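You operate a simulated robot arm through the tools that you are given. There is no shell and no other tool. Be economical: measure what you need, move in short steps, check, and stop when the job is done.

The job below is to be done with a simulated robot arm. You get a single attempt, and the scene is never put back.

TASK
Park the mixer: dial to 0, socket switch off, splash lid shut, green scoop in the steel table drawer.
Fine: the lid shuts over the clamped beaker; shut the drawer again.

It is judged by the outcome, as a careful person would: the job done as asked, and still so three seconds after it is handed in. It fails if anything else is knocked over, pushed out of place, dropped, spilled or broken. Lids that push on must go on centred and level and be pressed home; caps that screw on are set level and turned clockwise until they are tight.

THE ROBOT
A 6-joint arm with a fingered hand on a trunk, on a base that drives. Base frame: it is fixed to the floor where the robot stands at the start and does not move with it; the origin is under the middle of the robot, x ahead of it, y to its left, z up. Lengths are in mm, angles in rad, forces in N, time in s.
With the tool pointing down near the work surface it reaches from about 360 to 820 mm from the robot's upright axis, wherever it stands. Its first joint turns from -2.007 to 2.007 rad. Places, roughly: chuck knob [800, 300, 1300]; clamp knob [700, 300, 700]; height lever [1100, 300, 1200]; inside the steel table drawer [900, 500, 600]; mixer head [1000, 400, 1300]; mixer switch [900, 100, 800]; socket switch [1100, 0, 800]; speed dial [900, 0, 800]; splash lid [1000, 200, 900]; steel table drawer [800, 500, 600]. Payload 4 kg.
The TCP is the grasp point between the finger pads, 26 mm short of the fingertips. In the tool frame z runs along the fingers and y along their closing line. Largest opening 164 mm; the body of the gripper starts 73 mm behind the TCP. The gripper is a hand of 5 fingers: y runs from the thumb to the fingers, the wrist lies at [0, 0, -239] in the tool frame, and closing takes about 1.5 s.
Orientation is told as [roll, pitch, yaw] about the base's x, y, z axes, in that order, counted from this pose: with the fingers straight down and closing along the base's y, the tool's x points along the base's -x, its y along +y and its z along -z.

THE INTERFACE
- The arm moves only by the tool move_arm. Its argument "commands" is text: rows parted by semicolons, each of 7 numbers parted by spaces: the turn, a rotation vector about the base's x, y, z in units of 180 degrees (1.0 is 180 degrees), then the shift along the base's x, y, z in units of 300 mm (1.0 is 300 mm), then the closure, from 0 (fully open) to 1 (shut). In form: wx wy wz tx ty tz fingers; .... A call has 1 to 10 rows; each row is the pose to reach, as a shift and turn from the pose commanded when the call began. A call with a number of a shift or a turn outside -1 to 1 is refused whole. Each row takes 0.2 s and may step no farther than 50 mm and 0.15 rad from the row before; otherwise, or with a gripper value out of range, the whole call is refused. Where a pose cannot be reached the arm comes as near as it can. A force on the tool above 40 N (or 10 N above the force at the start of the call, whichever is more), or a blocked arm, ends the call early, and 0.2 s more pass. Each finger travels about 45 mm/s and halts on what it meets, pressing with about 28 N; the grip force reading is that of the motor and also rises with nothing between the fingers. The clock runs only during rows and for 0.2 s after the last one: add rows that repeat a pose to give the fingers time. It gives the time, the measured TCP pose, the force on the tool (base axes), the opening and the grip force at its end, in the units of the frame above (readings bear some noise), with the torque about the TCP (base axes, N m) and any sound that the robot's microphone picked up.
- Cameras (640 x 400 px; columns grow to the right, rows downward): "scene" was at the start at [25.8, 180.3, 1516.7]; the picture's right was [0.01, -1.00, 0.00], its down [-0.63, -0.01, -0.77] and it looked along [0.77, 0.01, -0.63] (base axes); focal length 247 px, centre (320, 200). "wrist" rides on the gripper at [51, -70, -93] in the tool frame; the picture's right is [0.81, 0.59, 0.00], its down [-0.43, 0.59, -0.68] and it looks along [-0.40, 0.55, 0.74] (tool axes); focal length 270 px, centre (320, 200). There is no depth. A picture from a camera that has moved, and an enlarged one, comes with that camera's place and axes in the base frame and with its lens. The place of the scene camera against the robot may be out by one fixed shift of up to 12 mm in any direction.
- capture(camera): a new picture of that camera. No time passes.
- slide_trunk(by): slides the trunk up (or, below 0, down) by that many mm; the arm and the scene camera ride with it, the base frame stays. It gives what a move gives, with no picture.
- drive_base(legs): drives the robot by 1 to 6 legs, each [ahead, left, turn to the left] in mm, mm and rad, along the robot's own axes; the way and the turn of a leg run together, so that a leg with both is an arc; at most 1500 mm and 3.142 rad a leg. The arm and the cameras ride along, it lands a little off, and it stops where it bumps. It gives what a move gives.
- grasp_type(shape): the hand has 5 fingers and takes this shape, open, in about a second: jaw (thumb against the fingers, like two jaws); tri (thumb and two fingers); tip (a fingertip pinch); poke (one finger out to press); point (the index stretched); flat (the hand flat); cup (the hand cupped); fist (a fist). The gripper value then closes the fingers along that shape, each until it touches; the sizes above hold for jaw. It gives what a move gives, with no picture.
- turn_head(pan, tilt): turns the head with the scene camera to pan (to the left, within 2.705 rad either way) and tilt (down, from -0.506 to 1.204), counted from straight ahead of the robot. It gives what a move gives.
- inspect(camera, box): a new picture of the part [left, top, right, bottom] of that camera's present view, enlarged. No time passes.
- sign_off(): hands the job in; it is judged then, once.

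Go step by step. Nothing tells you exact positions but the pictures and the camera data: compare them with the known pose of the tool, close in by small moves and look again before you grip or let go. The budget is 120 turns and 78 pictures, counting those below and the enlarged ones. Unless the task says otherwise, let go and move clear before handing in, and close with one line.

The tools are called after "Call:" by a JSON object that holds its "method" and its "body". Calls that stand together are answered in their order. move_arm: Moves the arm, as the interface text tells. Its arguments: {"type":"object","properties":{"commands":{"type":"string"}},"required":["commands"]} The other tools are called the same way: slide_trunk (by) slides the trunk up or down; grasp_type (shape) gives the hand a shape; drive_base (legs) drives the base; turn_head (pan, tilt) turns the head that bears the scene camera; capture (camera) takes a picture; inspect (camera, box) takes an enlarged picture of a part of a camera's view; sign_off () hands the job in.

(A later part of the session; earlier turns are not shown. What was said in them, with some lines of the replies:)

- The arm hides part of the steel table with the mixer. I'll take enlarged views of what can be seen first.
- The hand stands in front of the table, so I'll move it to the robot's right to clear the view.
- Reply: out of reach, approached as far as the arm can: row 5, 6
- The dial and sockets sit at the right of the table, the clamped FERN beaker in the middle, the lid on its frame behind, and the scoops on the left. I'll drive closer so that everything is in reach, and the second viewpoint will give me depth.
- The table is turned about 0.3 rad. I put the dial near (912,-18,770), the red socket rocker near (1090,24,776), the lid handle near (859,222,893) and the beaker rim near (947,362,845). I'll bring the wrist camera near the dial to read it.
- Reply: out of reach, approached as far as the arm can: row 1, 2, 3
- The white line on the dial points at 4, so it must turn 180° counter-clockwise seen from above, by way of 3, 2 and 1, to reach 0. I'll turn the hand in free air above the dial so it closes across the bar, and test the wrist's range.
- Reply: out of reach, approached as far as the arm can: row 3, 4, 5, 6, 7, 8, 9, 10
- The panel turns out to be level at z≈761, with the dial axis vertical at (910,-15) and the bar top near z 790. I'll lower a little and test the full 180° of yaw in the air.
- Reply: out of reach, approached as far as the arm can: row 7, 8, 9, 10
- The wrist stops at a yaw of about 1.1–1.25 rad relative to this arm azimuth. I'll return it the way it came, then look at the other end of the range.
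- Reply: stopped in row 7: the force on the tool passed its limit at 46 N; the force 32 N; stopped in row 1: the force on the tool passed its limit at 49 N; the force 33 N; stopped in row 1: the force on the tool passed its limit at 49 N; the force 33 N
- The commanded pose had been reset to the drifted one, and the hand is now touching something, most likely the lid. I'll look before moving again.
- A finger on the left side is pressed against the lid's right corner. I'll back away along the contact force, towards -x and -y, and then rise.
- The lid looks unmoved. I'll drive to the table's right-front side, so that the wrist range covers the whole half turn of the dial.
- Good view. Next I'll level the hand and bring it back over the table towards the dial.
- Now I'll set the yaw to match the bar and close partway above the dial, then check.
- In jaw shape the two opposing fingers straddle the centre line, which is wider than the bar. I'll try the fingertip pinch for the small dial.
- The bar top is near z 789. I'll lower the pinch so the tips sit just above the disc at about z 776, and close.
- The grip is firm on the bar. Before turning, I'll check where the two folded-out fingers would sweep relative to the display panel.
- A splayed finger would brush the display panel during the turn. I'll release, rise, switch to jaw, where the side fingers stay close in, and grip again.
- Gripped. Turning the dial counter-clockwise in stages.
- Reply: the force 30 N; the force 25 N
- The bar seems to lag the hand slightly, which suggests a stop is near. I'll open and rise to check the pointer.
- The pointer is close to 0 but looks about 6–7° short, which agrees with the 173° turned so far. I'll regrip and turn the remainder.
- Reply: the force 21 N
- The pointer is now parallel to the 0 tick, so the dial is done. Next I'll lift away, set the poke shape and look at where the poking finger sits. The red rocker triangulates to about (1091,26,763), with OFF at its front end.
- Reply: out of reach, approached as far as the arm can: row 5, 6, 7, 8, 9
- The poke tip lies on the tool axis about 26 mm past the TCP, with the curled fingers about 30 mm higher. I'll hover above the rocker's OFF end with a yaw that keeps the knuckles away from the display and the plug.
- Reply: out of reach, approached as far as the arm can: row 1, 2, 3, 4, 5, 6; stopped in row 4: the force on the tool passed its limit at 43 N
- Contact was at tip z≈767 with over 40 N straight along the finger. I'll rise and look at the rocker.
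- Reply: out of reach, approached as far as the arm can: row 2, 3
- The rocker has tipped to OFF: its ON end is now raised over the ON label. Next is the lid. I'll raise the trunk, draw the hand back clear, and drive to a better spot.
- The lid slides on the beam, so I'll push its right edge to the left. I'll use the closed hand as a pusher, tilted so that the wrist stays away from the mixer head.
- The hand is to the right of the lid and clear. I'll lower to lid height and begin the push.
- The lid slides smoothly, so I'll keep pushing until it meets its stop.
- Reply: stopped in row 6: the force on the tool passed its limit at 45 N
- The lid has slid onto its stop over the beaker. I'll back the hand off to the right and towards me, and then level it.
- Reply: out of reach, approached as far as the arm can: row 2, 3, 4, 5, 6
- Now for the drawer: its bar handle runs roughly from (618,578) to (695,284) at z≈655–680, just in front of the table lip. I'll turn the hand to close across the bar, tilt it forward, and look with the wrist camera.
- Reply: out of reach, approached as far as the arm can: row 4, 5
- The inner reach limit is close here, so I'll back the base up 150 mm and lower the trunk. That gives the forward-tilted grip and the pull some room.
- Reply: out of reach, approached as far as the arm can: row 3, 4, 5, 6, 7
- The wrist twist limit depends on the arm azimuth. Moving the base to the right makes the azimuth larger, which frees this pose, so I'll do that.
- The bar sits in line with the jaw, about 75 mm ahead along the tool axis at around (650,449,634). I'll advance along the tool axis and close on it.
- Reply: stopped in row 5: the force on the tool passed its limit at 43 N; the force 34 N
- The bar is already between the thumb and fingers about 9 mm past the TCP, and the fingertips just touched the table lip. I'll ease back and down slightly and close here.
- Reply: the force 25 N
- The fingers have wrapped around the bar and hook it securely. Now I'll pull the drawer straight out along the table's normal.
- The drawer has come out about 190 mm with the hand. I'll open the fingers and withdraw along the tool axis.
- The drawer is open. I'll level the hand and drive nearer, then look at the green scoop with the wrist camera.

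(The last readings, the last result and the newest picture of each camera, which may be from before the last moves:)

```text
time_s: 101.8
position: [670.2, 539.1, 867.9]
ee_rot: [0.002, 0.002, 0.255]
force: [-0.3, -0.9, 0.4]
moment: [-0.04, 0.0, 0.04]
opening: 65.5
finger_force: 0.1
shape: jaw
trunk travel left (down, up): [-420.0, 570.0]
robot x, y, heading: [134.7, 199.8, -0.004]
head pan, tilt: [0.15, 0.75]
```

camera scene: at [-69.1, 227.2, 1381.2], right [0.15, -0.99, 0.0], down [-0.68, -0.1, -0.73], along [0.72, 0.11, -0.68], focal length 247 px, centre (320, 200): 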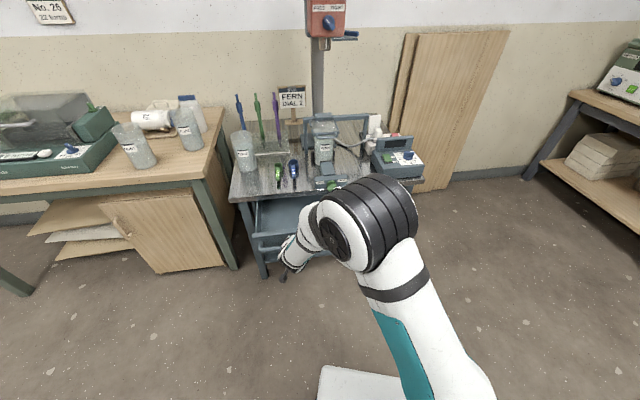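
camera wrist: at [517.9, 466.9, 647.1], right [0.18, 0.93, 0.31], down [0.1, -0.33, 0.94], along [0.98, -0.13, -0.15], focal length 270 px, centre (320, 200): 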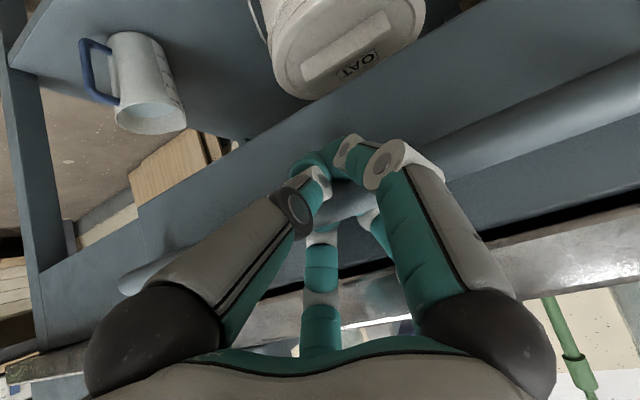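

Call:
{"method": "capture", "body": {"camera": "wrist"}}

Call:
{"method": "inspect", "body": {"camera": "scene", "box": [220, 140, 400, 290]}}

```text
13 pictures are left
camera wrist: at [638.0, 459.2, 961.6], right [-0.93, 0.37, 0.0], down [0.27, 0.68, 0.68], along [0.25, 0.63, -0.74], focal length 270 px, centre (320, 200)
```

wrist: 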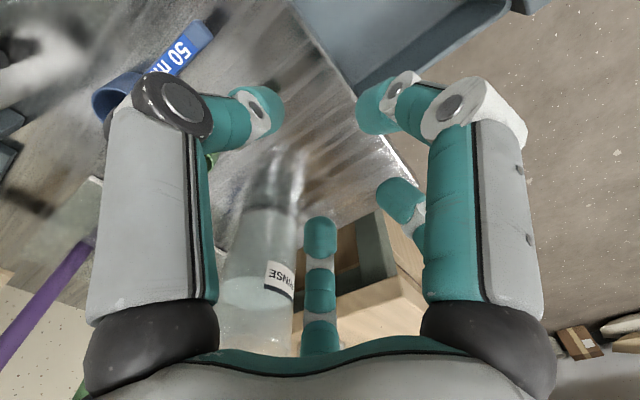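

```text
2.67 times, centred on (310, 215) of scene
camera zoom: at [157.8, 390.4, 1381.3], right [0.15, -0.99, 0.0], down [-0.67, -0.1, -0.73], along [0.72, 0.11, -0.68], focal length 659 px, centre (347, 160)
```

zoom: 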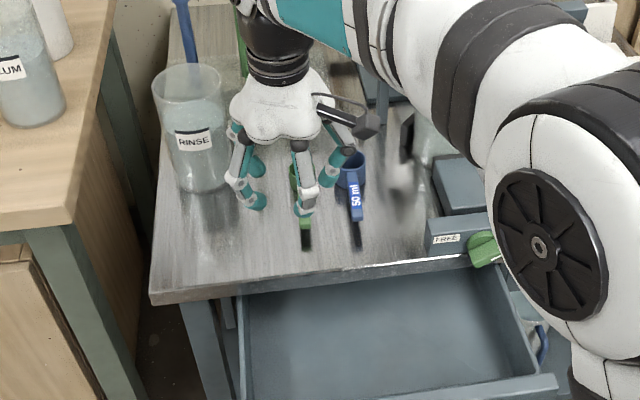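

The drawer is empty inside. The green scoop's handle runs from the cup near (828,557) to its end near (724,534) at z≈703. I'll move above the handle at a safe height and check.

Call:
{"method": "move_arm", "body": {"commands": "0 0 0 0.1 0 -0.05 0.7; 0 0 0 0.2 0.003 -0.13 0.7; 0 0 0 0.277 0.007 -0.22 0.7; 0 0 0 0.277 0.007 -0.3 0.7; 0 0 0 0.277 0.007 -0.3 0.7; 0 0 0 0.277 0.007 -0.3 0.7"}}

Call:
{"method": "capture", "body": {"camera": "wrist"}}

Call:
{"method": "inspect", "body": {"camera": "scene", "box": [260, 140, 360, 230]}}

```text
time_s: 103.2
position: [752.3, 540.5, 779.1]
ee_rot: [0.001, 0.002, 0.251]
force: [-1.6, 0.2, -1.1]
moment: [-0.02, 0.02, 0.01]
opening: 49.7
finger_force: 0.0
shape: jaw
trunk travel left (down, up): [-420.0, 570.0]
robot x, y, heading: [132.6, 199.0, -0.003]
head pan, tilt: [0.15, 0.75]
```

```text
11 pictures are left
camera wrist: at [719.5, 460.8, 872.5], right [-0.93, 0.37, 0.0], down [0.27, 0.68, 0.68], along [0.25, 0.63, -0.74], focal length 270 px, centre (320, 200)
```

wrist: 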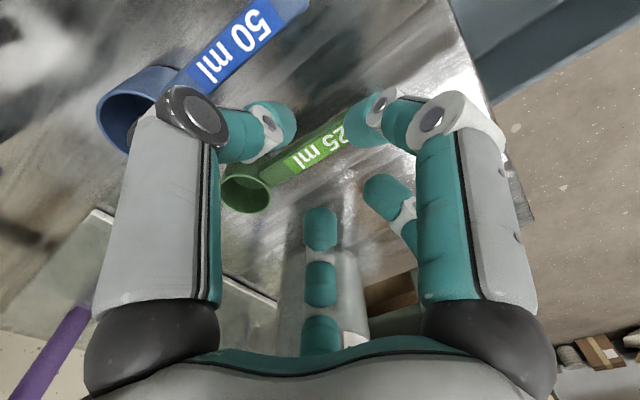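

```text
4.44 times, centred on (310, 185) of scene
camera zoom: at [157.8, 390.4, 1381.3], right [0.15, -0.99, 0.0], down [-0.67, -0.1, -0.73], along [0.72, 0.11, -0.68], focal length 1098 px, centre (364, 267)
```

zoom: 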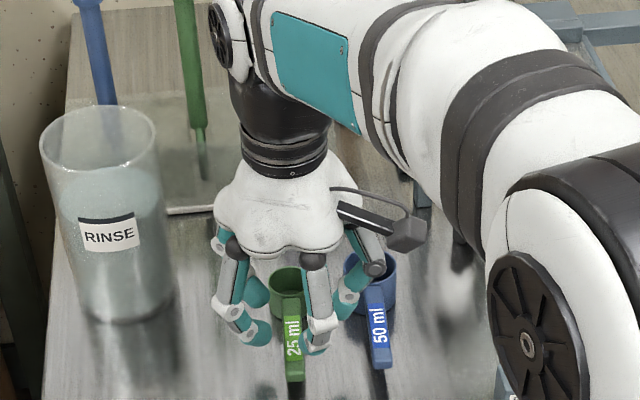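

The views agree best if the handle sits at cup-rim height, z≈724, with its axis through about (754,547). I'll correct by 6 mm, lower around it and look before closing.

Call:
{"method": "move_arm", "body": {"commands": "0 0 0.012 0 0.02 -0.05 0.7; 0 0 0.012 0 0.02 -0.1 0.7; 0 0 0.012 0 0.02 -0.15 0.7; 0 0 0.012 0 0.02 -0.16 0.7"}}

Call:
{"method": "capture", "body": {"camera": "wrist"}}

```text
time_s: 104.2
position: [756.5, 549.0, 741.3]
ee_rot: [0.004, -0.016, 0.287]
force: [-3.4, -1.8, 21.2]
moment: [-0.13, -0.04, -0.04]
opening: 49.8
finger_force: 0.1
shape: jaw
trunk travel left (down, up): [-420.0, 570.0]
robot x, y, heading: [137.6, 197.3, -0.002]
head pan, tilt: [0.15, 0.75]
stopped in row 4: the force on the tool passed its limit at 44 N (the readings are from after the stop); the commanded pose is now the measured one
```

```text
9 pictures are left
camera wrist: at [725.6, 467.5, 834.9], right [-0.94, 0.33, -0.01], down [0.24, 0.69, 0.69], along [0.24, 0.65, -0.73], focal length 270 px, centre (320, 200)
```

wrist: 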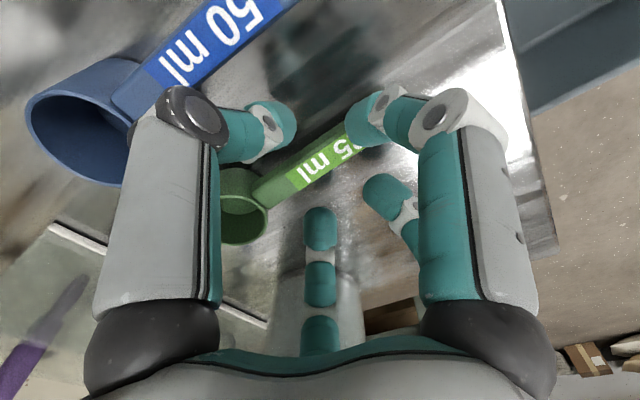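

A side finger came down on the handle. I'll rise and use the fingertip pinch, where the side fingers stay splayed out of the way.

Call:
{"method": "move_arm", "body": {"commands": "0 0 0 0 0 0.05 0.7; 0 0 0 0 0 0.16 0.7; 0 0 0 0 0 0.25 0.7"}}

Call:
{"method": "grasp_type", "body": {"shape": "tip"}}

Call:
{"method": "move_arm", "body": {"commands": "0 0.005 0 -0.02 -0.008 0 0.3; 0 0.005 0 -0.02 -0.008 0 0.7; 0 0.005 0 -0.02 -0.008 0 0.7; 0 0.005 0 -0.02 -0.008 0 0.7; 0 0.005 0 -0.02 -0.008 0 0.7; 0 0.005 0 -0.02 -0.008 0 0.7; 0 0.005 0 -0.02 -0.008 -0.12 0.7; 0 0.005 0 -0.02 -0.008 -0.2 0.7; 0 0.005 0 -0.02 -0.008 -0.25 0.7; 0 0.005 0 -0.02 -0.008 -0.275 0.7"}}

Call:
{"method": "capture", "body": {"camera": "wrist"}}

```text
time_s: 105.0
position: [754.7, 549.0, 813.2]
ee_rot: [0.005, -0.009, 0.29]
force: [-0.6, -0.3, 0.3]
moment: [0.01, -0.02, 0.0]
opening: 49.5
finger_force: 0.0
shape: jaw
trunk travel left (down, up): [-420.0, 570.0]
robot x, y, heading: [131.4, 201.0, -0.003]
head pan, tilt: [0.15, 0.75]
```

```text
time_s: 105.9
position: [755.1, 549.6, 813.0]
ee_rot: [0.002, -0.01, 0.287]
force: [-0.8, 0.1, 0.1]
moment: [0.02, 0.04, -0.04]
opening: 164.1
finger_force: 0.1
shape: tip
trunk travel left (down, up): [-420.0, 570.0]
robot x, y, heading: [138.8, 200.0, -0.003]
head pan, tilt: [0.15, 0.75]
```

```text
time_s: 108.1
position: [750.0, 547.4, 729.8]
ee_rot: [0.009, 0.006, 0.289]
force: [1.1, 0.1, -1.2]
moment: [-0.01, 0.01, 0.02]
opening: 49.6
finger_force: 0.2
shape: tip
trunk travel left (down, up): [-420.0, 570.0]
robot x, y, heading: [136.0, 199.5, -0.002]
head pan, tilt: [0.15, 0.75]
```

```text
8 pictures are left
camera wrist: at [721.2, 464.8, 822.3], right [-0.94, 0.33, 0.01], down [0.25, 0.69, 0.68], along [0.22, 0.64, -0.73], focal length 270 px, centre (320, 200)
```

wrist: 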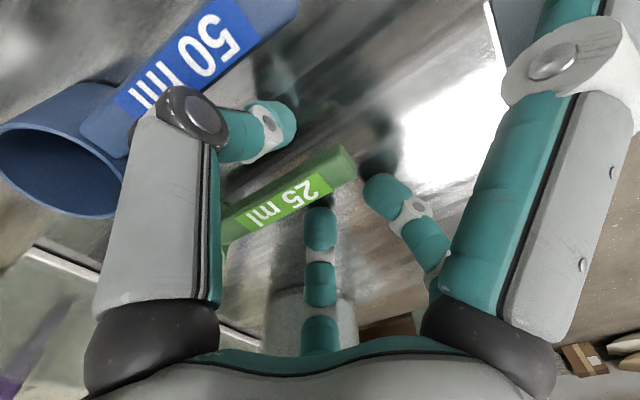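

The handle lies between thumb and fingers, parallel to the jaw, but its end is too close. I'll shift 18 mm towards the cup and close.

Call:
{"method": "move_arm", "body": {"commands": "0 0 0 0.03 0 0 0.7; 0 0 0 0.06 0 -0.01 0.7; 0 0 0 0.06 0 -0.01 0.8; 0 0 0 0.06 0 -0.01 0.9; 0 0 0 0.06 0 -0.01 1; 0 0 0 0.06 0 -0.01 1; 0 0 0 0.06 0 -0.01 1; 0 0 0 0.06 0 -0.01 1"}}

Call:
{"method": "capture", "body": {"camera": "wrist"}}

```text
time_s: 109.9
position: [767.9, 547.3, 727.1]
ee_rot: [0.009, 0.005, 0.289]
force: [-0.4, 0.1, -0.3]
moment: [0.02, 0.01, 0.02]
opening: 11.3
finger_force: 27.7
shape: tip
trunk travel left (down, up): [-420.0, 570.0]
robot x, y, heading: [134.2, 200.0, -0.004]
head pan, tilt: [0.15, 0.75]
```

```text
7 pictures are left
camera wrist: at [738.4, 465.3, 820.3], right [-0.94, 0.33, 0.01], down [0.25, 0.69, 0.68], along [0.22, 0.64, -0.73], focal length 270 px, centre (320, 200)
```

wrist: 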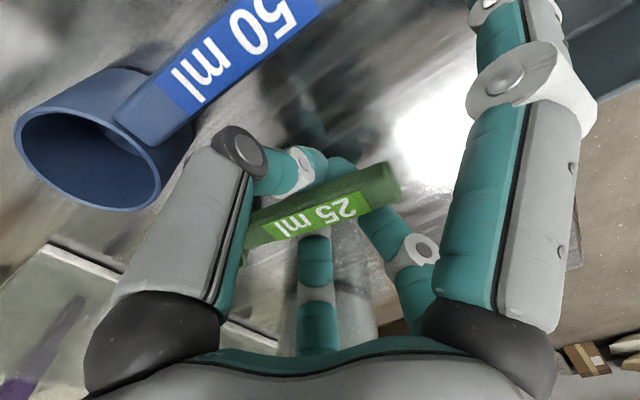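

Gripped. I'll lift straight up and then check the hold.

Call:
{"method": "move_arm", "body": {"commands": "0 0 0 0 0 0.03 1; 0 0 0 0 0 0.1 1; 0 0 0 0 0 0.2 1; 0 0 0 0 0 0.3 1; 0 0 0 -0.05 -0.015 0.4 1; 0 0 0 -0.15 -0.05 0.43 1; 0 0 0 -0.25 -0.08 0.43 1; 0 0 0 -0.35 -0.1 0.43 1"}}

Call:
{"method": "inspect", "body": {"camera": "scene", "box": [220, 130, 400, 290]}}

```text
time_s: 111.7
position: [663.9, 515.7, 857.4]
ee_rot: [0.008, 0.006, 0.287]
force: [0.4, -0.1, -0.1]
moment: [-0.02, 0.01, -0.01]
opening: 11.1
finger_force: 28.2
shape: tip
trunk travel left (down, up): [-420.0, 570.0]
robot x, y, heading: [132.8, 199.7, -0.0]
head pan, tilt: [0.15, 0.75]
```

```text
2.50 times, centred on (310, 210) of scene
camera zoom: at [157.9, 390.3, 1381.3], right [0.15, -0.99, 0.0], down [-0.67, -0.1, -0.73], along [0.72, 0.11, -0.68], focal length 618 px, centre (345, 175)
```

zoom: 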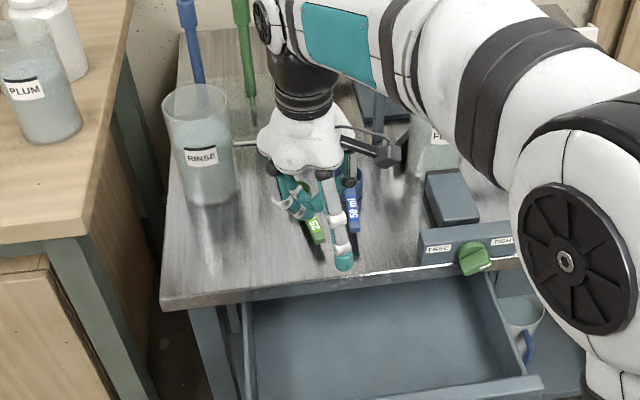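

The scoop is held. I'll carry it over the open drawer, turning it to lie along the drawer's width.

Call:
{"method": "move_arm", "body": {"commands": "0 0 -0.0475 -0.03 -0.03 0 1; 0 0 -0.095 -0.06 -0.07 0 1; 0 0 -0.1425 -0.09 -0.1 0 1; 0 0 -0.19 -0.12 -0.14 0 1; 0 0 -0.2375 -0.15 -0.18 0 1; 0 0 -0.285 -0.18 -0.22 0 1; 0 0 -0.3325 -0.2 -0.26 0 1; 0 0 -0.38 -0.22 -0.3 0 1; 0 0 -0.4275 -0.233 -0.33 0 1; 0 0 -0.475 -0.233 -0.347 0 1"}}

Call:
{"method": "move_arm", "body": {"commands": "0 0 0 0 0 -0.1 1; 0 0 0 0 0 -0.22 1; 0 0 0 0 0 -0.34 1; 0 0 0 0 0 -0.46 1"}}

Call:
{"method": "inspect", "body": {"camera": "scene", "box": [220, 150, 400, 310]}}

```text
time_s: 113.9
position: [593.6, 414.5, 855.9]
ee_rot: [0.008, 0.007, -1.21]
force: [0.0, 0.6, 0.6]
moment: [-0.04, 0.0, -0.03]
opening: 11.2
finger_force: 27.8
shape: tip
trunk travel left (down, up): [-420.0, 570.0]
robot x, y, heading: [135.2, 198.5, -0.001]
head pan, tilt: [0.15, 0.75]
```

```text
time_s: 114.9
position: [593.3, 411.2, 717.5]
ee_rot: [0.009, 0.005, -1.203]
force: [-1.3, 0.0, 0.0]
moment: [0.02, 0.05, 0.0]
opening: 11.3
finger_force: 27.7
shape: tip
trunk travel left (down, up): [-420.0, 570.0]
robot x, y, heading: [137.9, 198.8, -0.001]
head pan, tilt: [0.15, 0.75]
```

```text
2.50 times, centred on (310, 230) of scene
camera zoom: at [157.9, 390.4, 1381.4], right [0.15, -0.99, 0.0], down [-0.67, -0.1, -0.73], along [0.72, 0.11, -0.68], focal length 618 px, centre (345, 125)
```

zoom: 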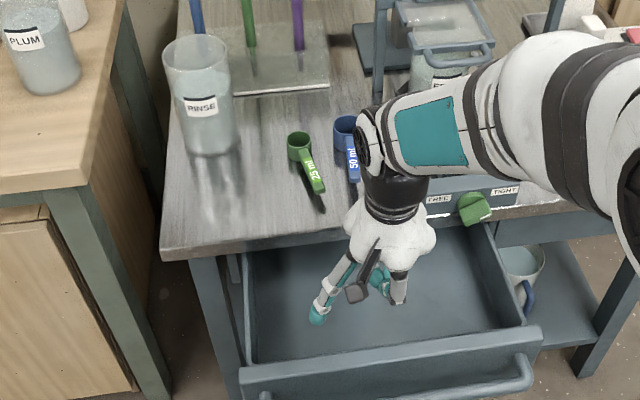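

The scoop was not actually gripped: the tips met under the handle, and it now stands slightly turned on the table, still upright. I'll go back with the tips higher, so they pinch at the handle's mid-height of about z 720, at its new angle of about 25°.

Call:
{"method": "move_arm", "body": {"commands": "0 0 0.04 0 0 0.12 1; 0 0 0.085 0.04 0 0.25 1; 0 0 0.13 0.08 0.03 0.33 0.9; 0 0 0.175 0.13 0.07 0.33 0.8; 0 0 0.22 0.18 0.11 0.33 0.7; 0 0 0.265 0.24 0.15 0.33 0.7; 0 0 0.31 0.3 0.2 0.33 0.7; 0 0 0.355 0.36 0.25 0.33 0.7; 0 0 0.4 0.42 0.3 0.33 0.7; 0 0 0.445 0.47 0.36 0.33 0.7"}}

Call:
{"method": "move_arm", "body": {"commands": "0 0 0.04 0.02 0.02 -0.05 0.7; 0 0 0.078 0.043 0.035 -0.08 0.7; 0 0 0.078 0.043 0.035 -0.08 0.7"}}

Call:
{"method": "capture", "body": {"camera": "wrist"}}

```text
time_s: 117.1
position: [735.4, 521.1, 816.6]
ee_rot: [0.008, 0.006, 0.198]
force: [0.8, -0.1, 1.4]
moment: [0.03, -0.03, -0.01]
opening: 49.1
finger_force: 0.0
shape: tip
trunk travel left (down, up): [-420.0, 570.0]
robot x, y, heading: [141.0, 199.5, -0.002]
head pan, tilt: [0.15, 0.75]
```

```text
time_s: 117.9
position: [748.6, 532.2, 791.6]
ee_rot: [0.008, 0.006, 0.439]
force: [-0.1, 0.2, -0.5]
moment: [0.0, 0.0, 0.03]
opening: 49.2
finger_force: 0.0
shape: tip
trunk travel left (down, up): [-420.0, 570.0]
robot x, y, heading: [133.2, 196.7, 0.004]
head pan, tilt: [0.15, 0.75]
```

```text
4 pictures are left
camera wrist: at [731.7, 447.5, 885.5], right [-0.98, 0.19, 0.01], down [0.14, 0.72, 0.68], along [0.12, 0.67, -0.73], focal length 270 px, centre (320, 200)
```

wrist: 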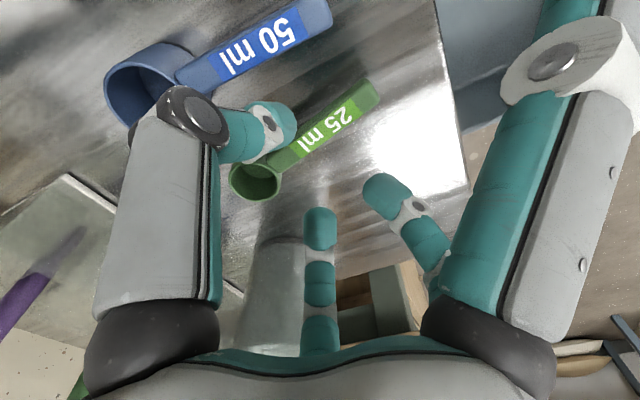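

With the handle at about z 728, the hand is already centred over it. I'll lower to TCP 744 so the fingertips meet at handle height, and close while watching the opening.

Call:
{"method": "move_arm", "body": {"commands": "0 0 0 0 0.005 -0.08 0.7; 0 0 0 0 0.005 -0.14 0.7; 0 0 0 0 0.005 -0.159 0.7; 0 0 0 0 0.005 -0.159 0.8; 0 0 0 0 0.005 -0.159 0.9; 0 0 0 0 0.005 -0.159 1; 0 0 0 0 0.005 -0.159 1; 0 0 0 0 0.005 -0.159 1; 0 0 0 0 0.005 -0.159 1"}}

```text
time_s: 119.9
position: [746.4, 532.2, 744.5]
ee_rot: [0.009, 0.006, 0.438]
force: [0.3, 0.3, -1.2]
moment: [0.03, 0.03, 0.04]
opening: 13.0
finger_force: 27.8
shape: tip
trunk travel left (down, up): [-420.0, 570.0]
robot x, y, heading: [135.9, 200.1, -0.003]
head pan, tilt: [0.15, 0.75]
```

The opening now reads 13 mm against about 11 when empty, which suggests the handle is held. I'll lift a little and check.

Call:
{"method": "move_arm", "body": {"commands": "0 0 0 0 0 0.02 1; 0 0 0 0 0 0.05 1; 0 0 0 0 0 0.1 1; 0 0 0 0 0 0.16 1; 0 0 0 0 0 0.16 1"}}

Call:
{"method": "capture", "body": {"camera": "wrist"}}

```text
time_s: 121.1
position: [746.8, 533.9, 794.7]
ee_rot: [0.01, 0.005, 0.439]
force: [0.5, 0.6, -1.3]
moment: [-0.03, 0.04, 0.02]
opening: 13.4
finger_force: 27.6
shape: tip
trunk travel left (down, up): [-420.0, 570.0]
robot x, y, heading: [132.3, 201.1, -0.0]
head pan, tilt: [0.15, 0.75]
```

```text
3 pictures are left
camera wrist: at [730.9, 448.3, 887.2], right [-0.98, 0.19, 0.01], down [0.14, 0.72, 0.68], along [0.12, 0.67, -0.73], focal length 270 px, centre (320, 200)
```

wrist: 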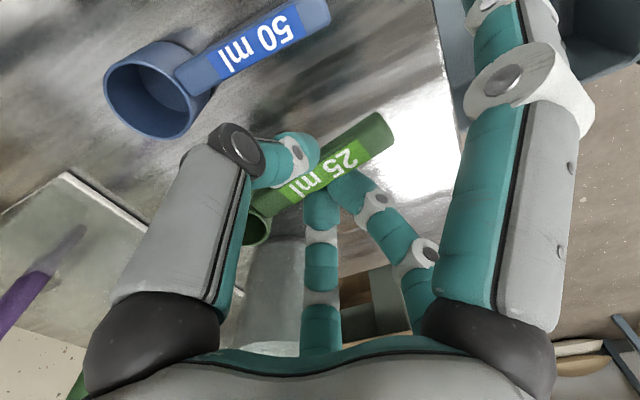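

The scoop is lifted. I'll carry it gently to the drawer, turning it to lie along the drawer's width.

Call:
{"method": "move_arm", "body": {"commands": "0 0 0 0 0 0.06 1; 0 0 0 -0.03 -0.02 0.13 1; 0 0 -0.03 -0.08 -0.05 0.16 1; 0 0 -0.065 -0.13 -0.09 0.16 1; 0 0 -0.1 -0.18 -0.13 0.16 1; 0 0 -0.14 -0.23 -0.17 0.16 1; 0 0 -0.18 -0.28 -0.21 0.16 1; 0 0 -0.22 -0.33 -0.25 0.16 1; 0 0 -0.26 -0.38 -0.29 0.16 1; 0 0 -0.3 -0.43 -0.33 0.16 1"}}

Call:
{"method": "move_arm", "body": {"commands": "0 0 -0.035 -0.03 -0.03 0 1; 0 0 -0.07 -0.06 -0.06 0 1; 0 0 -0.11 -0.083 -0.077 0 1; 0 0 -0.15 -0.083 -0.077 0 1; 0 0 -0.19 -0.083 -0.077 0 1; 0 0 -0.222 -0.083 -0.077 0 1; 0 0 -0.222 -0.083 -0.077 -0.05 1; 0 0 -0.222 -0.083 -0.077 -0.12 1; 0 0 -0.222 -0.083 -0.077 -0.2 1; 0 0 -0.222 -0.083 -0.077 -0.28 1"}}

```text
time_s: 123.3
position: [618.3, 433.6, 842.2]
ee_rot: [0.009, 0.005, -0.506]
force: [0.6, -0.2, -0.5]
moment: [-0.01, 0.03, 0.02]
opening: 13.4
finger_force: 27.7
shape: tip
trunk travel left (down, up): [-420.0, 570.0]
robot x, y, heading: [136.0, 196.7, -0.004]
head pan, tilt: [0.15, 0.75]
```

```text
time_s: 125.5
position: [592.4, 409.9, 758.5]
ee_rot: [0.008, 0.005, -1.199]
force: [0.6, -0.6, -0.1]
moment: [0.01, 0.02, 0.0]
opening: 13.3
finger_force: 27.7
shape: tip
trunk travel left (down, up): [-420.0, 570.0]
robot x, y, heading: [133.0, 195.4, -0.005]
head pan, tilt: [0.15, 0.75]
```

Call:
{"method": "move_arm", "body": {"commands": "0 0 0 0 0 -0.07 1; 0 0 0 0 0 -0.14 1; 0 0 0 0 0 -0.2 1; 0 0 0 0 0 -0.24 1; 0 0 0 0 0 -0.27 1; 0 0 0 0 0 -0.29 1"}}

Call:
{"method": "move_arm", "body": {"commands": "0 0 0 0 0 -0.01 1; 0 0 0 0 0 -0.02 1; 0 0 0 0 0 -0.03 1; 0 0 0 0 0 -0.03 1"}}

```text
time_s: 126.9
position: [593.8, 411.0, 669.0]
ee_rot: [0.008, 0.006, -1.2]
force: [-0.4, -0.2, -0.1]
moment: [0.04, 0.01, -0.04]
opening: 13.5
finger_force: 28.1
shape: tip
trunk travel left (down, up): [-420.0, 570.0]
robot x, y, heading: [140.1, 197.2, -0.003]
head pan, tilt: [0.15, 0.75]
```

```text
time_s: 127.9
position: [594.1, 409.7, 662.2]
ee_rot: [0.008, 0.005, -1.201]
force: [0.5, 0.4, -1.4]
moment: [0.07, 0.0, 0.0]
opening: 13.5
finger_force: 27.9
shape: tip
trunk travel left (down, up): [-420.0, 570.0]
robot x, y, heading: [136.5, 202.6, 0.003]
head pan, tilt: [0.15, 0.75]
```

Call:
{"method": "move_arm", "body": {"commands": "0 0 0 0 0 -0.01 1; 0 0 0 0 0 -0.02 1; 0 0 0 0 0 -0.03 1; 0 0 0 0 0 -0.03 1"}}

Call:
{"method": "inspect", "body": {"camera": "scene", "box": [240, 190, 400, 320]}}

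```text
time_s: 128.9
position: [593.3, 411.5, 653.1]
ee_rot: [0.009, 0.004, -1.201]
force: [-0.9, -0.2, -0.5]
moment: [0.04, 0.06, 0.05]
opening: 13.4
finger_force: 27.9
shape: tip
trunk travel left (down, up): [-420.0, 570.0]
robot x, y, heading: [137.1, 198.0, -0.003]
head pan, tilt: [0.15, 0.75]
```

```text
3.08 times, centred on (320, 255) of scene
camera zoom: at [157.9, 390.4, 1381.3], right [0.15, -0.99, 0.0], down [-0.67, -0.1, -0.73], along [0.72, 0.11, -0.68], focal length 760 px, centre (320, 31)
```

zoom: 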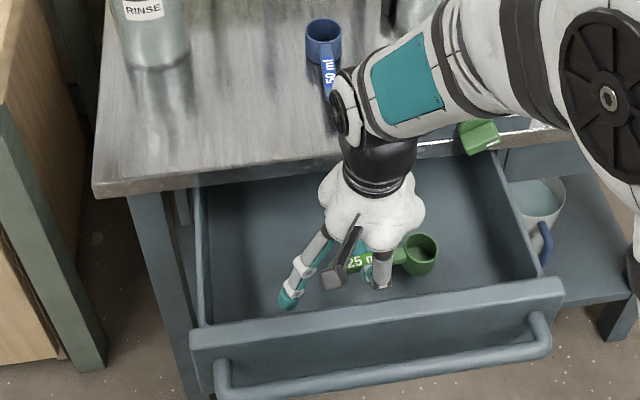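

The scoop hangs inside the drawer. I'll keep lowering until it touches the floor.

Call:
{"method": "move_arm", "body": {"commands": "0 0 0 0 0 -0.012 1; 0 0 0 0 0 -0.024 1; 0 0 0 0 0 -0.036 1; 0 0 0 0 0 -0.036 1"}}

Call:
{"method": "move_arm", "body": {"commands": "0 0 0 0 0 -0.012 1; 0 0 0 0 0 -0.024 1; 0 0 0 0 0 -0.036 1; 0 0 0 0 0 -0.036 1"}}

```text
time_s: 129.9
position: [593.5, 411.5, 641.5]
ee_rot: [0.008, 0.005, -1.201]
force: [0.2, -0.1, -0.3]
moment: [0.03, 0.01, -0.03]
opening: 13.5
finger_force: 27.5
shape: tip
trunk travel left (down, up): [-420.0, 570.0]
robot x, y, heading: [133.0, 200.6, -0.006]
head pan, tilt: [0.15, 0.75]
```

```text
time_s: 130.9
position: [592.5, 410.9, 631.3]
ee_rot: [0.008, 0.004, -1.2]
force: [0.0, -0.4, 1.1]
moment: [0.01, 0.12, 0.01]
opening: 13.5
finger_force: 28.1
shape: tip
trunk travel left (down, up): [-420.0, 570.0]
robot x, y, heading: [128.1, 199.2, -0.003]
head pan, tilt: [0.15, 0.75]
```

Call:
{"method": "move_arm", "body": {"commands": "0 0 0 0 0 -0.008 1; 0 0 0 0 0 -0.016 1; 0 0 0 0 0 -0.016 1"}}

```text
time_s: 131.7
position: [592.6, 411.8, 624.7]
ee_rot: [0.009, 0.006, -1.202]
force: [0.7, 0.1, -0.7]
moment: [0.04, 0.05, 0.01]
opening: 13.5
finger_force: 27.9
shape: tip
trunk travel left (down, up): [-420.0, 570.0]
robot x, y, heading: [136.9, 199.5, -0.005]
head pan, tilt: [0.15, 0.75]
```

Call:
{"method": "move_arm", "body": {"commands": "0 0 0 0 0 -0.01 1; 0 0 0 0 0 -0.02 1; 0 0 0 0 0 -0.03 1; 0 0 0 0 0 -0.03 1"}}

Call:
{"method": "move_arm", "body": {"commands": "0 0 0 0 0 -0.01 1; 0 0 0 0 0 -0.02 1; 0 0 0 0 0 -0.02 1"}}

```text
time_s: 132.7
position: [593.6, 411.2, 616.9]
ee_rot: [0.008, 0.005, -1.203]
force: [0.5, 0.0, 1.6]
moment: [-0.03, 0.03, 0.0]
opening: 12.9
finger_force: 27.8
shape: tip
trunk travel left (down, up): [-420.0, 570.0]
robot x, y, heading: [135.5, 199.0, -0.002]
head pan, tilt: [0.15, 0.75]
```

```text
time_s: 133.5
position: [593.1, 411.0, 610.8]
ee_rot: [0.01, 0.005, -1.201]
force: [-1.0, 1.3, 2.9]
moment: [-0.09, -0.06, 0.04]
opening: 13.5
finger_force: 28.1
shape: tip
trunk travel left (down, up): [-420.0, 570.0]
robot x, y, heading: [132.3, 200.4, -0.003]
head pan, tilt: [0.15, 0.75]
```

Light contact with the floor, so I'll release and rise.

Call:
{"method": "move_arm", "body": {"commands": "0 0 0 0 0 0 0.95; 0 0 0 0 0 0 0.88; 0 0 0 0 0 0 0.8; 0 0 0 0 0 0 0.72; 0 0 0 0 0 0.02 0.72; 0 0 0 0 0 0.1 0.72; 0 0 0 0 0 0.25 0.72; 0 0 0 0 0 0.4 0.72; 0 0 0 0 0 0.55 0.72; 0 0 0 0 0 0.7 0.72"}}

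Call:
{"method": "inspect", "body": {"camera": "scene", "box": [240, 190, 400, 320]}}

```text
time_s: 135.7
position: [591.6, 411.5, 821.6]
ee_rot: [0.009, 0.006, -1.199]
force: [1.0, 0.2, -0.4]
moment: [0.01, 0.02, 0.01]
opening: 45.5
finger_force: 0.1
shape: tip
trunk travel left (down, up): [-420.0, 570.0]
robot x, y, heading: [136.0, 196.2, 0.004]
head pan, tilt: [0.15, 0.75]
```

```text
3.08 times, centred on (320, 255) of scene
camera zoom: at [157.9, 390.3, 1381.3], right [0.15, -0.99, 0.0], down [-0.67, -0.1, -0.73], along [0.72, 0.11, -0.68], focal length 760 px, centre (320, 31)
```

zoom: 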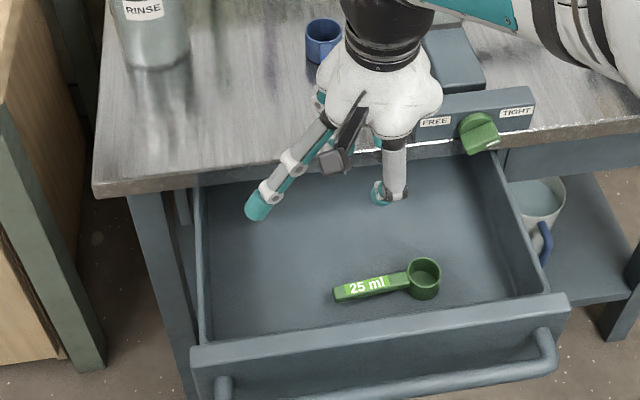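

The scoop stands in the drawer. I'll back the base off, close the hand into a forward-tilted pusher, and shut the drawer by its bar.

Call:
{"method": "drive_base", "body": {"legs": [[-230, 0, 0], [0, -165, 0]]}}

Call:
{"method": "grasp_type", "body": {"shape": "jaw"}}

Call:
{"method": "move_arm", "body": {"commands": "0.014 -0.0445 0 0.02 0.05 -0.05 0.5; 0.028 -0.089 0 0.04 0.12 -0.1 1; 0.042 -0.133 0 0.06 0.2 -0.16 1; 0.056 -0.1775 0 0.08 0.28 -0.22 1; 0.0697 -0.2217 0 0.1 0.34 -0.3 1; 0.0697 -0.2217 0 0.1 0.34 -0.4 1; 0.0697 -0.2217 0 0.1 0.34 -0.4 1; 0.0697 -0.2217 0 0.1 0.34 -0.4 1"}}

```text
time_s: 138.4
position: [362.4, 245.5, 820.5]
ee_rot: [0.009, 0.004, -1.206]
force: [0.5, 0.6, 0.1]
moment: [0.02, 0.02, 0.0]
opening: 45.6
finger_force: 0.1
shape: tip
trunk travel left (down, up): [-420.0, 570.0]
robot x, y, heading: [-102.2, 34.2, -0.003]
head pan, tilt: [0.15, 0.75]
```

```text
time_s: 139.3
position: [361.9, 246.3, 821.3]
ee_rot: [0.009, 0.005, -1.208]
force: [0.5, -0.3, 1.7]
moment: [-0.01, -0.01, 0.01]
opening: 164.2
finger_force: 0.1
shape: jaw
trunk travel left (down, up): [-420.0, 570.0]
robot x, y, heading: [-95.5, 34.2, -0.007]
head pan, tilt: [0.15, 0.75]
```

```text
time_s: 141.2
position: [391.6, 348.8, 700.6]
ee_rot: [0.738, -0.039, -1.217]
force: [-0.1, 0.5, -0.6]
moment: [0.0, -0.03, -0.01]
opening: 5.2
finger_force: 0.1
shape: jaw
trunk travel left (down, up): [-420.0, 570.0]
robot x, y, heading: [-96.3, 33.4, -0.008]
head pan, tilt: [0.15, 0.75]
```

Call:
{"method": "move_arm", "body": {"commands": "0 0 0 0 0 -0.12 1; 0 0 0 0 0 -0.25 1; 0 0 0 0.064 0.02 -0.25 1; 0 0 0 0.127 0.04 -0.25 1; 0 0 0 0.175 0.055 -0.25 1; 0 0 0 0.223 0.07 -0.25 1; 0 0 0 0.27 0.085 -0.25 1; 0 0 0 0.318 0.1 -0.25 1; 0 0 0 0.366 0.115 -0.25 1; 0 0 0 0.413 0.13 -0.25 1"}}

```text
time_s: 143.3
position: [513.7, 386.2, 624.4]
ee_rot: [0.739, -0.037, -1.219]
force: [0.3, -0.1, 0.1]
moment: [0.0, -0.02, 0.01]
opening: 0.0
finger_force: 28.0
shape: jaw
trunk travel left (down, up): [-420.0, 570.0]
robot x, y, heading: [-97.1, 34.6, -0.005]
head pan, tilt: [0.15, 0.75]
```

Call:
{"method": "move_arm", "body": {"commands": "0 0 0 0.045 0.014 0 1; 0 0 0 0.09 0.028 0 1; 0 0 0 0.135 0.042 0 1; 0 0 0 0.18 0.057 0 1; 0 0 0 0.225 0.071 0 1; 0 0 0 0.27 0.085 0 1; 0 0 0 0.31 0.098 0 1; 0 0 0 0.35 0.11 0 1; 0 0 0 0.385 0.121 0 1; 0 0 0 0.42 0.132 0 1"}}

```text
time_s: 145.6
position: [641.5, 428.2, 625.0]
ee_rot: [0.736, -0.038, -1.219]
force: [-0.6, 0.3, 0.1]
moment: [0.03, 0.03, 0.0]
opening: 0.1
finger_force: 28.1
shape: jaw
trunk travel left (down, up): [-420.0, 570.0]
robot x, y, heading: [-98.3, 32.4, -0.008]
head pan, tilt: [0.15, 0.75]
```

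Call:
{"method": "move_arm", "body": {"commands": "0 0 0 0.02 0.0063 0 1; 0 0 0 0.04 0.0126 0 1; 0 0 0 0.06 0.019 0 1; 0 0 0 0.08 0.025 0 1; 0 0 0 0.1 0.0315 0 1; 0 0 0 0.12 0.038 0 1"}}

```text
time_s: 146.2
position: [647.9, 429.9, 621.0]
ee_rot: [0.725, -0.04, -1.218]
force: [-14.1, -3.1, 0.0]
moment: [0.01, -0.11, 0.0]
opening: 0.0
finger_force: 28.1
shape: jaw
trunk travel left (down, up): [-420.0, 570.0]
robot x, y, heading: [-99.8, 34.7, -0.003]
head pan, tilt: [0.15, 0.75]
stopped in row 3: the force on the tool passed its limit at 46 N (the readings are from after the stop); the commanded pose is now the measured one
```

The push met a firm stop right at the closed position. I'll back straight out, rise clear and use the last picture to check.

Call:
{"method": "move_arm", "body": {"commands": "0 0 0 -0.06 -0.019 0 1; 0 0 0 -0.18 -0.057 0 1; 0 0 0 -0.32 -0.1 0 1; 0 0 0 -0.45 -0.14 0.03 1; 0 0 0 -0.55 -0.18 0.12 1; 0 0 0 -0.6 -0.28 0.25 1; 0 0 0 -0.6 -0.42 0.37 1; 0 0 0 -0.6 -0.57 0.45 1; 0 0 0 -0.6 -0.72 0.5 1; 0 0 0 -0.6 -0.87 0.5 1"}}

```text
refused: row 6 steps farther than a row can; nothing moved
```

Call:
{"method": "move_arm", "body": {"commands": "0 0 0 -0.06 -0.019 0 1; 0 0 0 -0.18 -0.057 0 1; 0 0 0 -0.32 -0.1 0 1; 0 0 0 -0.45 -0.14 0.03 1; 0 0 0 -0.55 -0.18 0.12 1; 0 0 0 -0.6 -0.26 0.22 1; 0 0 0 -0.6 -0.38 0.3 1; 0 0 0 -0.6 -0.52 0.35 1; 0 0 0 -0.6 -0.67 0.4 1; 0 0 0 -0.6 -0.82 0.4 1"}}

Call:
{"method": "move_arm", "body": {"commands": "0 0 0 0 -0.15 0 1; 0 0 0 0 -0.3 0 1; 0 0 0 0 -0.45 0 1; 0 0 0 0 -0.6 0 1"}}

Call:
{"method": "inspect", "body": {"camera": "scene", "box": [210, 90, 450, 290]}}

```text
time_s: 148.4
position: [460.5, 207.3, 737.9]
ee_rot: [0.727, -0.047, -1.225]
force: [-1.2, 0.7, 0.2]
moment: [-0.01, -0.01, -0.01]
opening: 0.1
finger_force: 28.0
shape: jaw
out of reach, approached as far as the arm can: row 10
trunk travel left (down, up): [-420.0, 570.0]
robot x, y, heading: [-99.0, 35.5, -0.01]
head pan, tilt: [0.15, 0.75]
```

```text
time_s: 149.4
position: [430.3, 194.6, 729.1]
ee_rot: [0.723, -0.054, -1.231]
force: [0.5, 0.6, 0.0]
moment: [0.04, -0.04, 0.01]
opening: 0.0
finger_force: 28.3
shape: jaw
out of reach, approached as far as the arm can: row 1, 2, 3, 4
trunk travel left (down, up): [-420.0, 570.0]
robot x, y, heading: [-99.5, 34.8, -0.007]
head pan, tilt: [0.15, 0.75]
```

```text
2.00 times, centred on (330, 190) of scene
camera zoom: at [-74.1, 225.9, 1381.3], right [0.14, -0.99, 0.0], down [-0.68, -0.1, -0.73], along [0.72, 0.1, -0.68], focal length 494 px, centre (300, 220)
```

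zoom: 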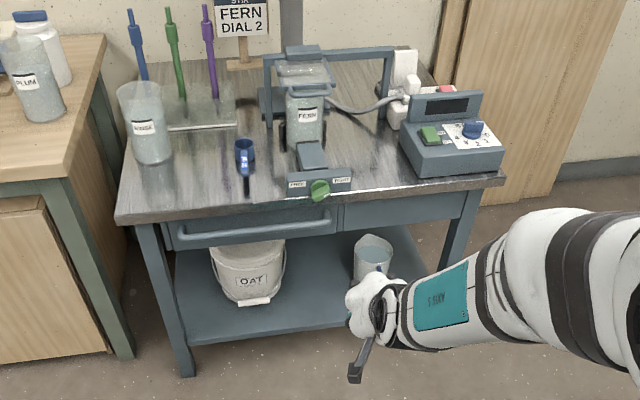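

The drawer is shut, the lid sits over the beaker, the dial points to 0 and the socket rocker is off. Everything else is standing in place and the hand is clear, so I'm handing in.

Call:
{"method": "sign_off", "body": {}}

```text
The job is handed in.
```

The mixer is parked: the dial is at 0, the socket switch is off, the splash lid is shut over the clamped beaker, and the green scoop is in the closed steel table drawer.
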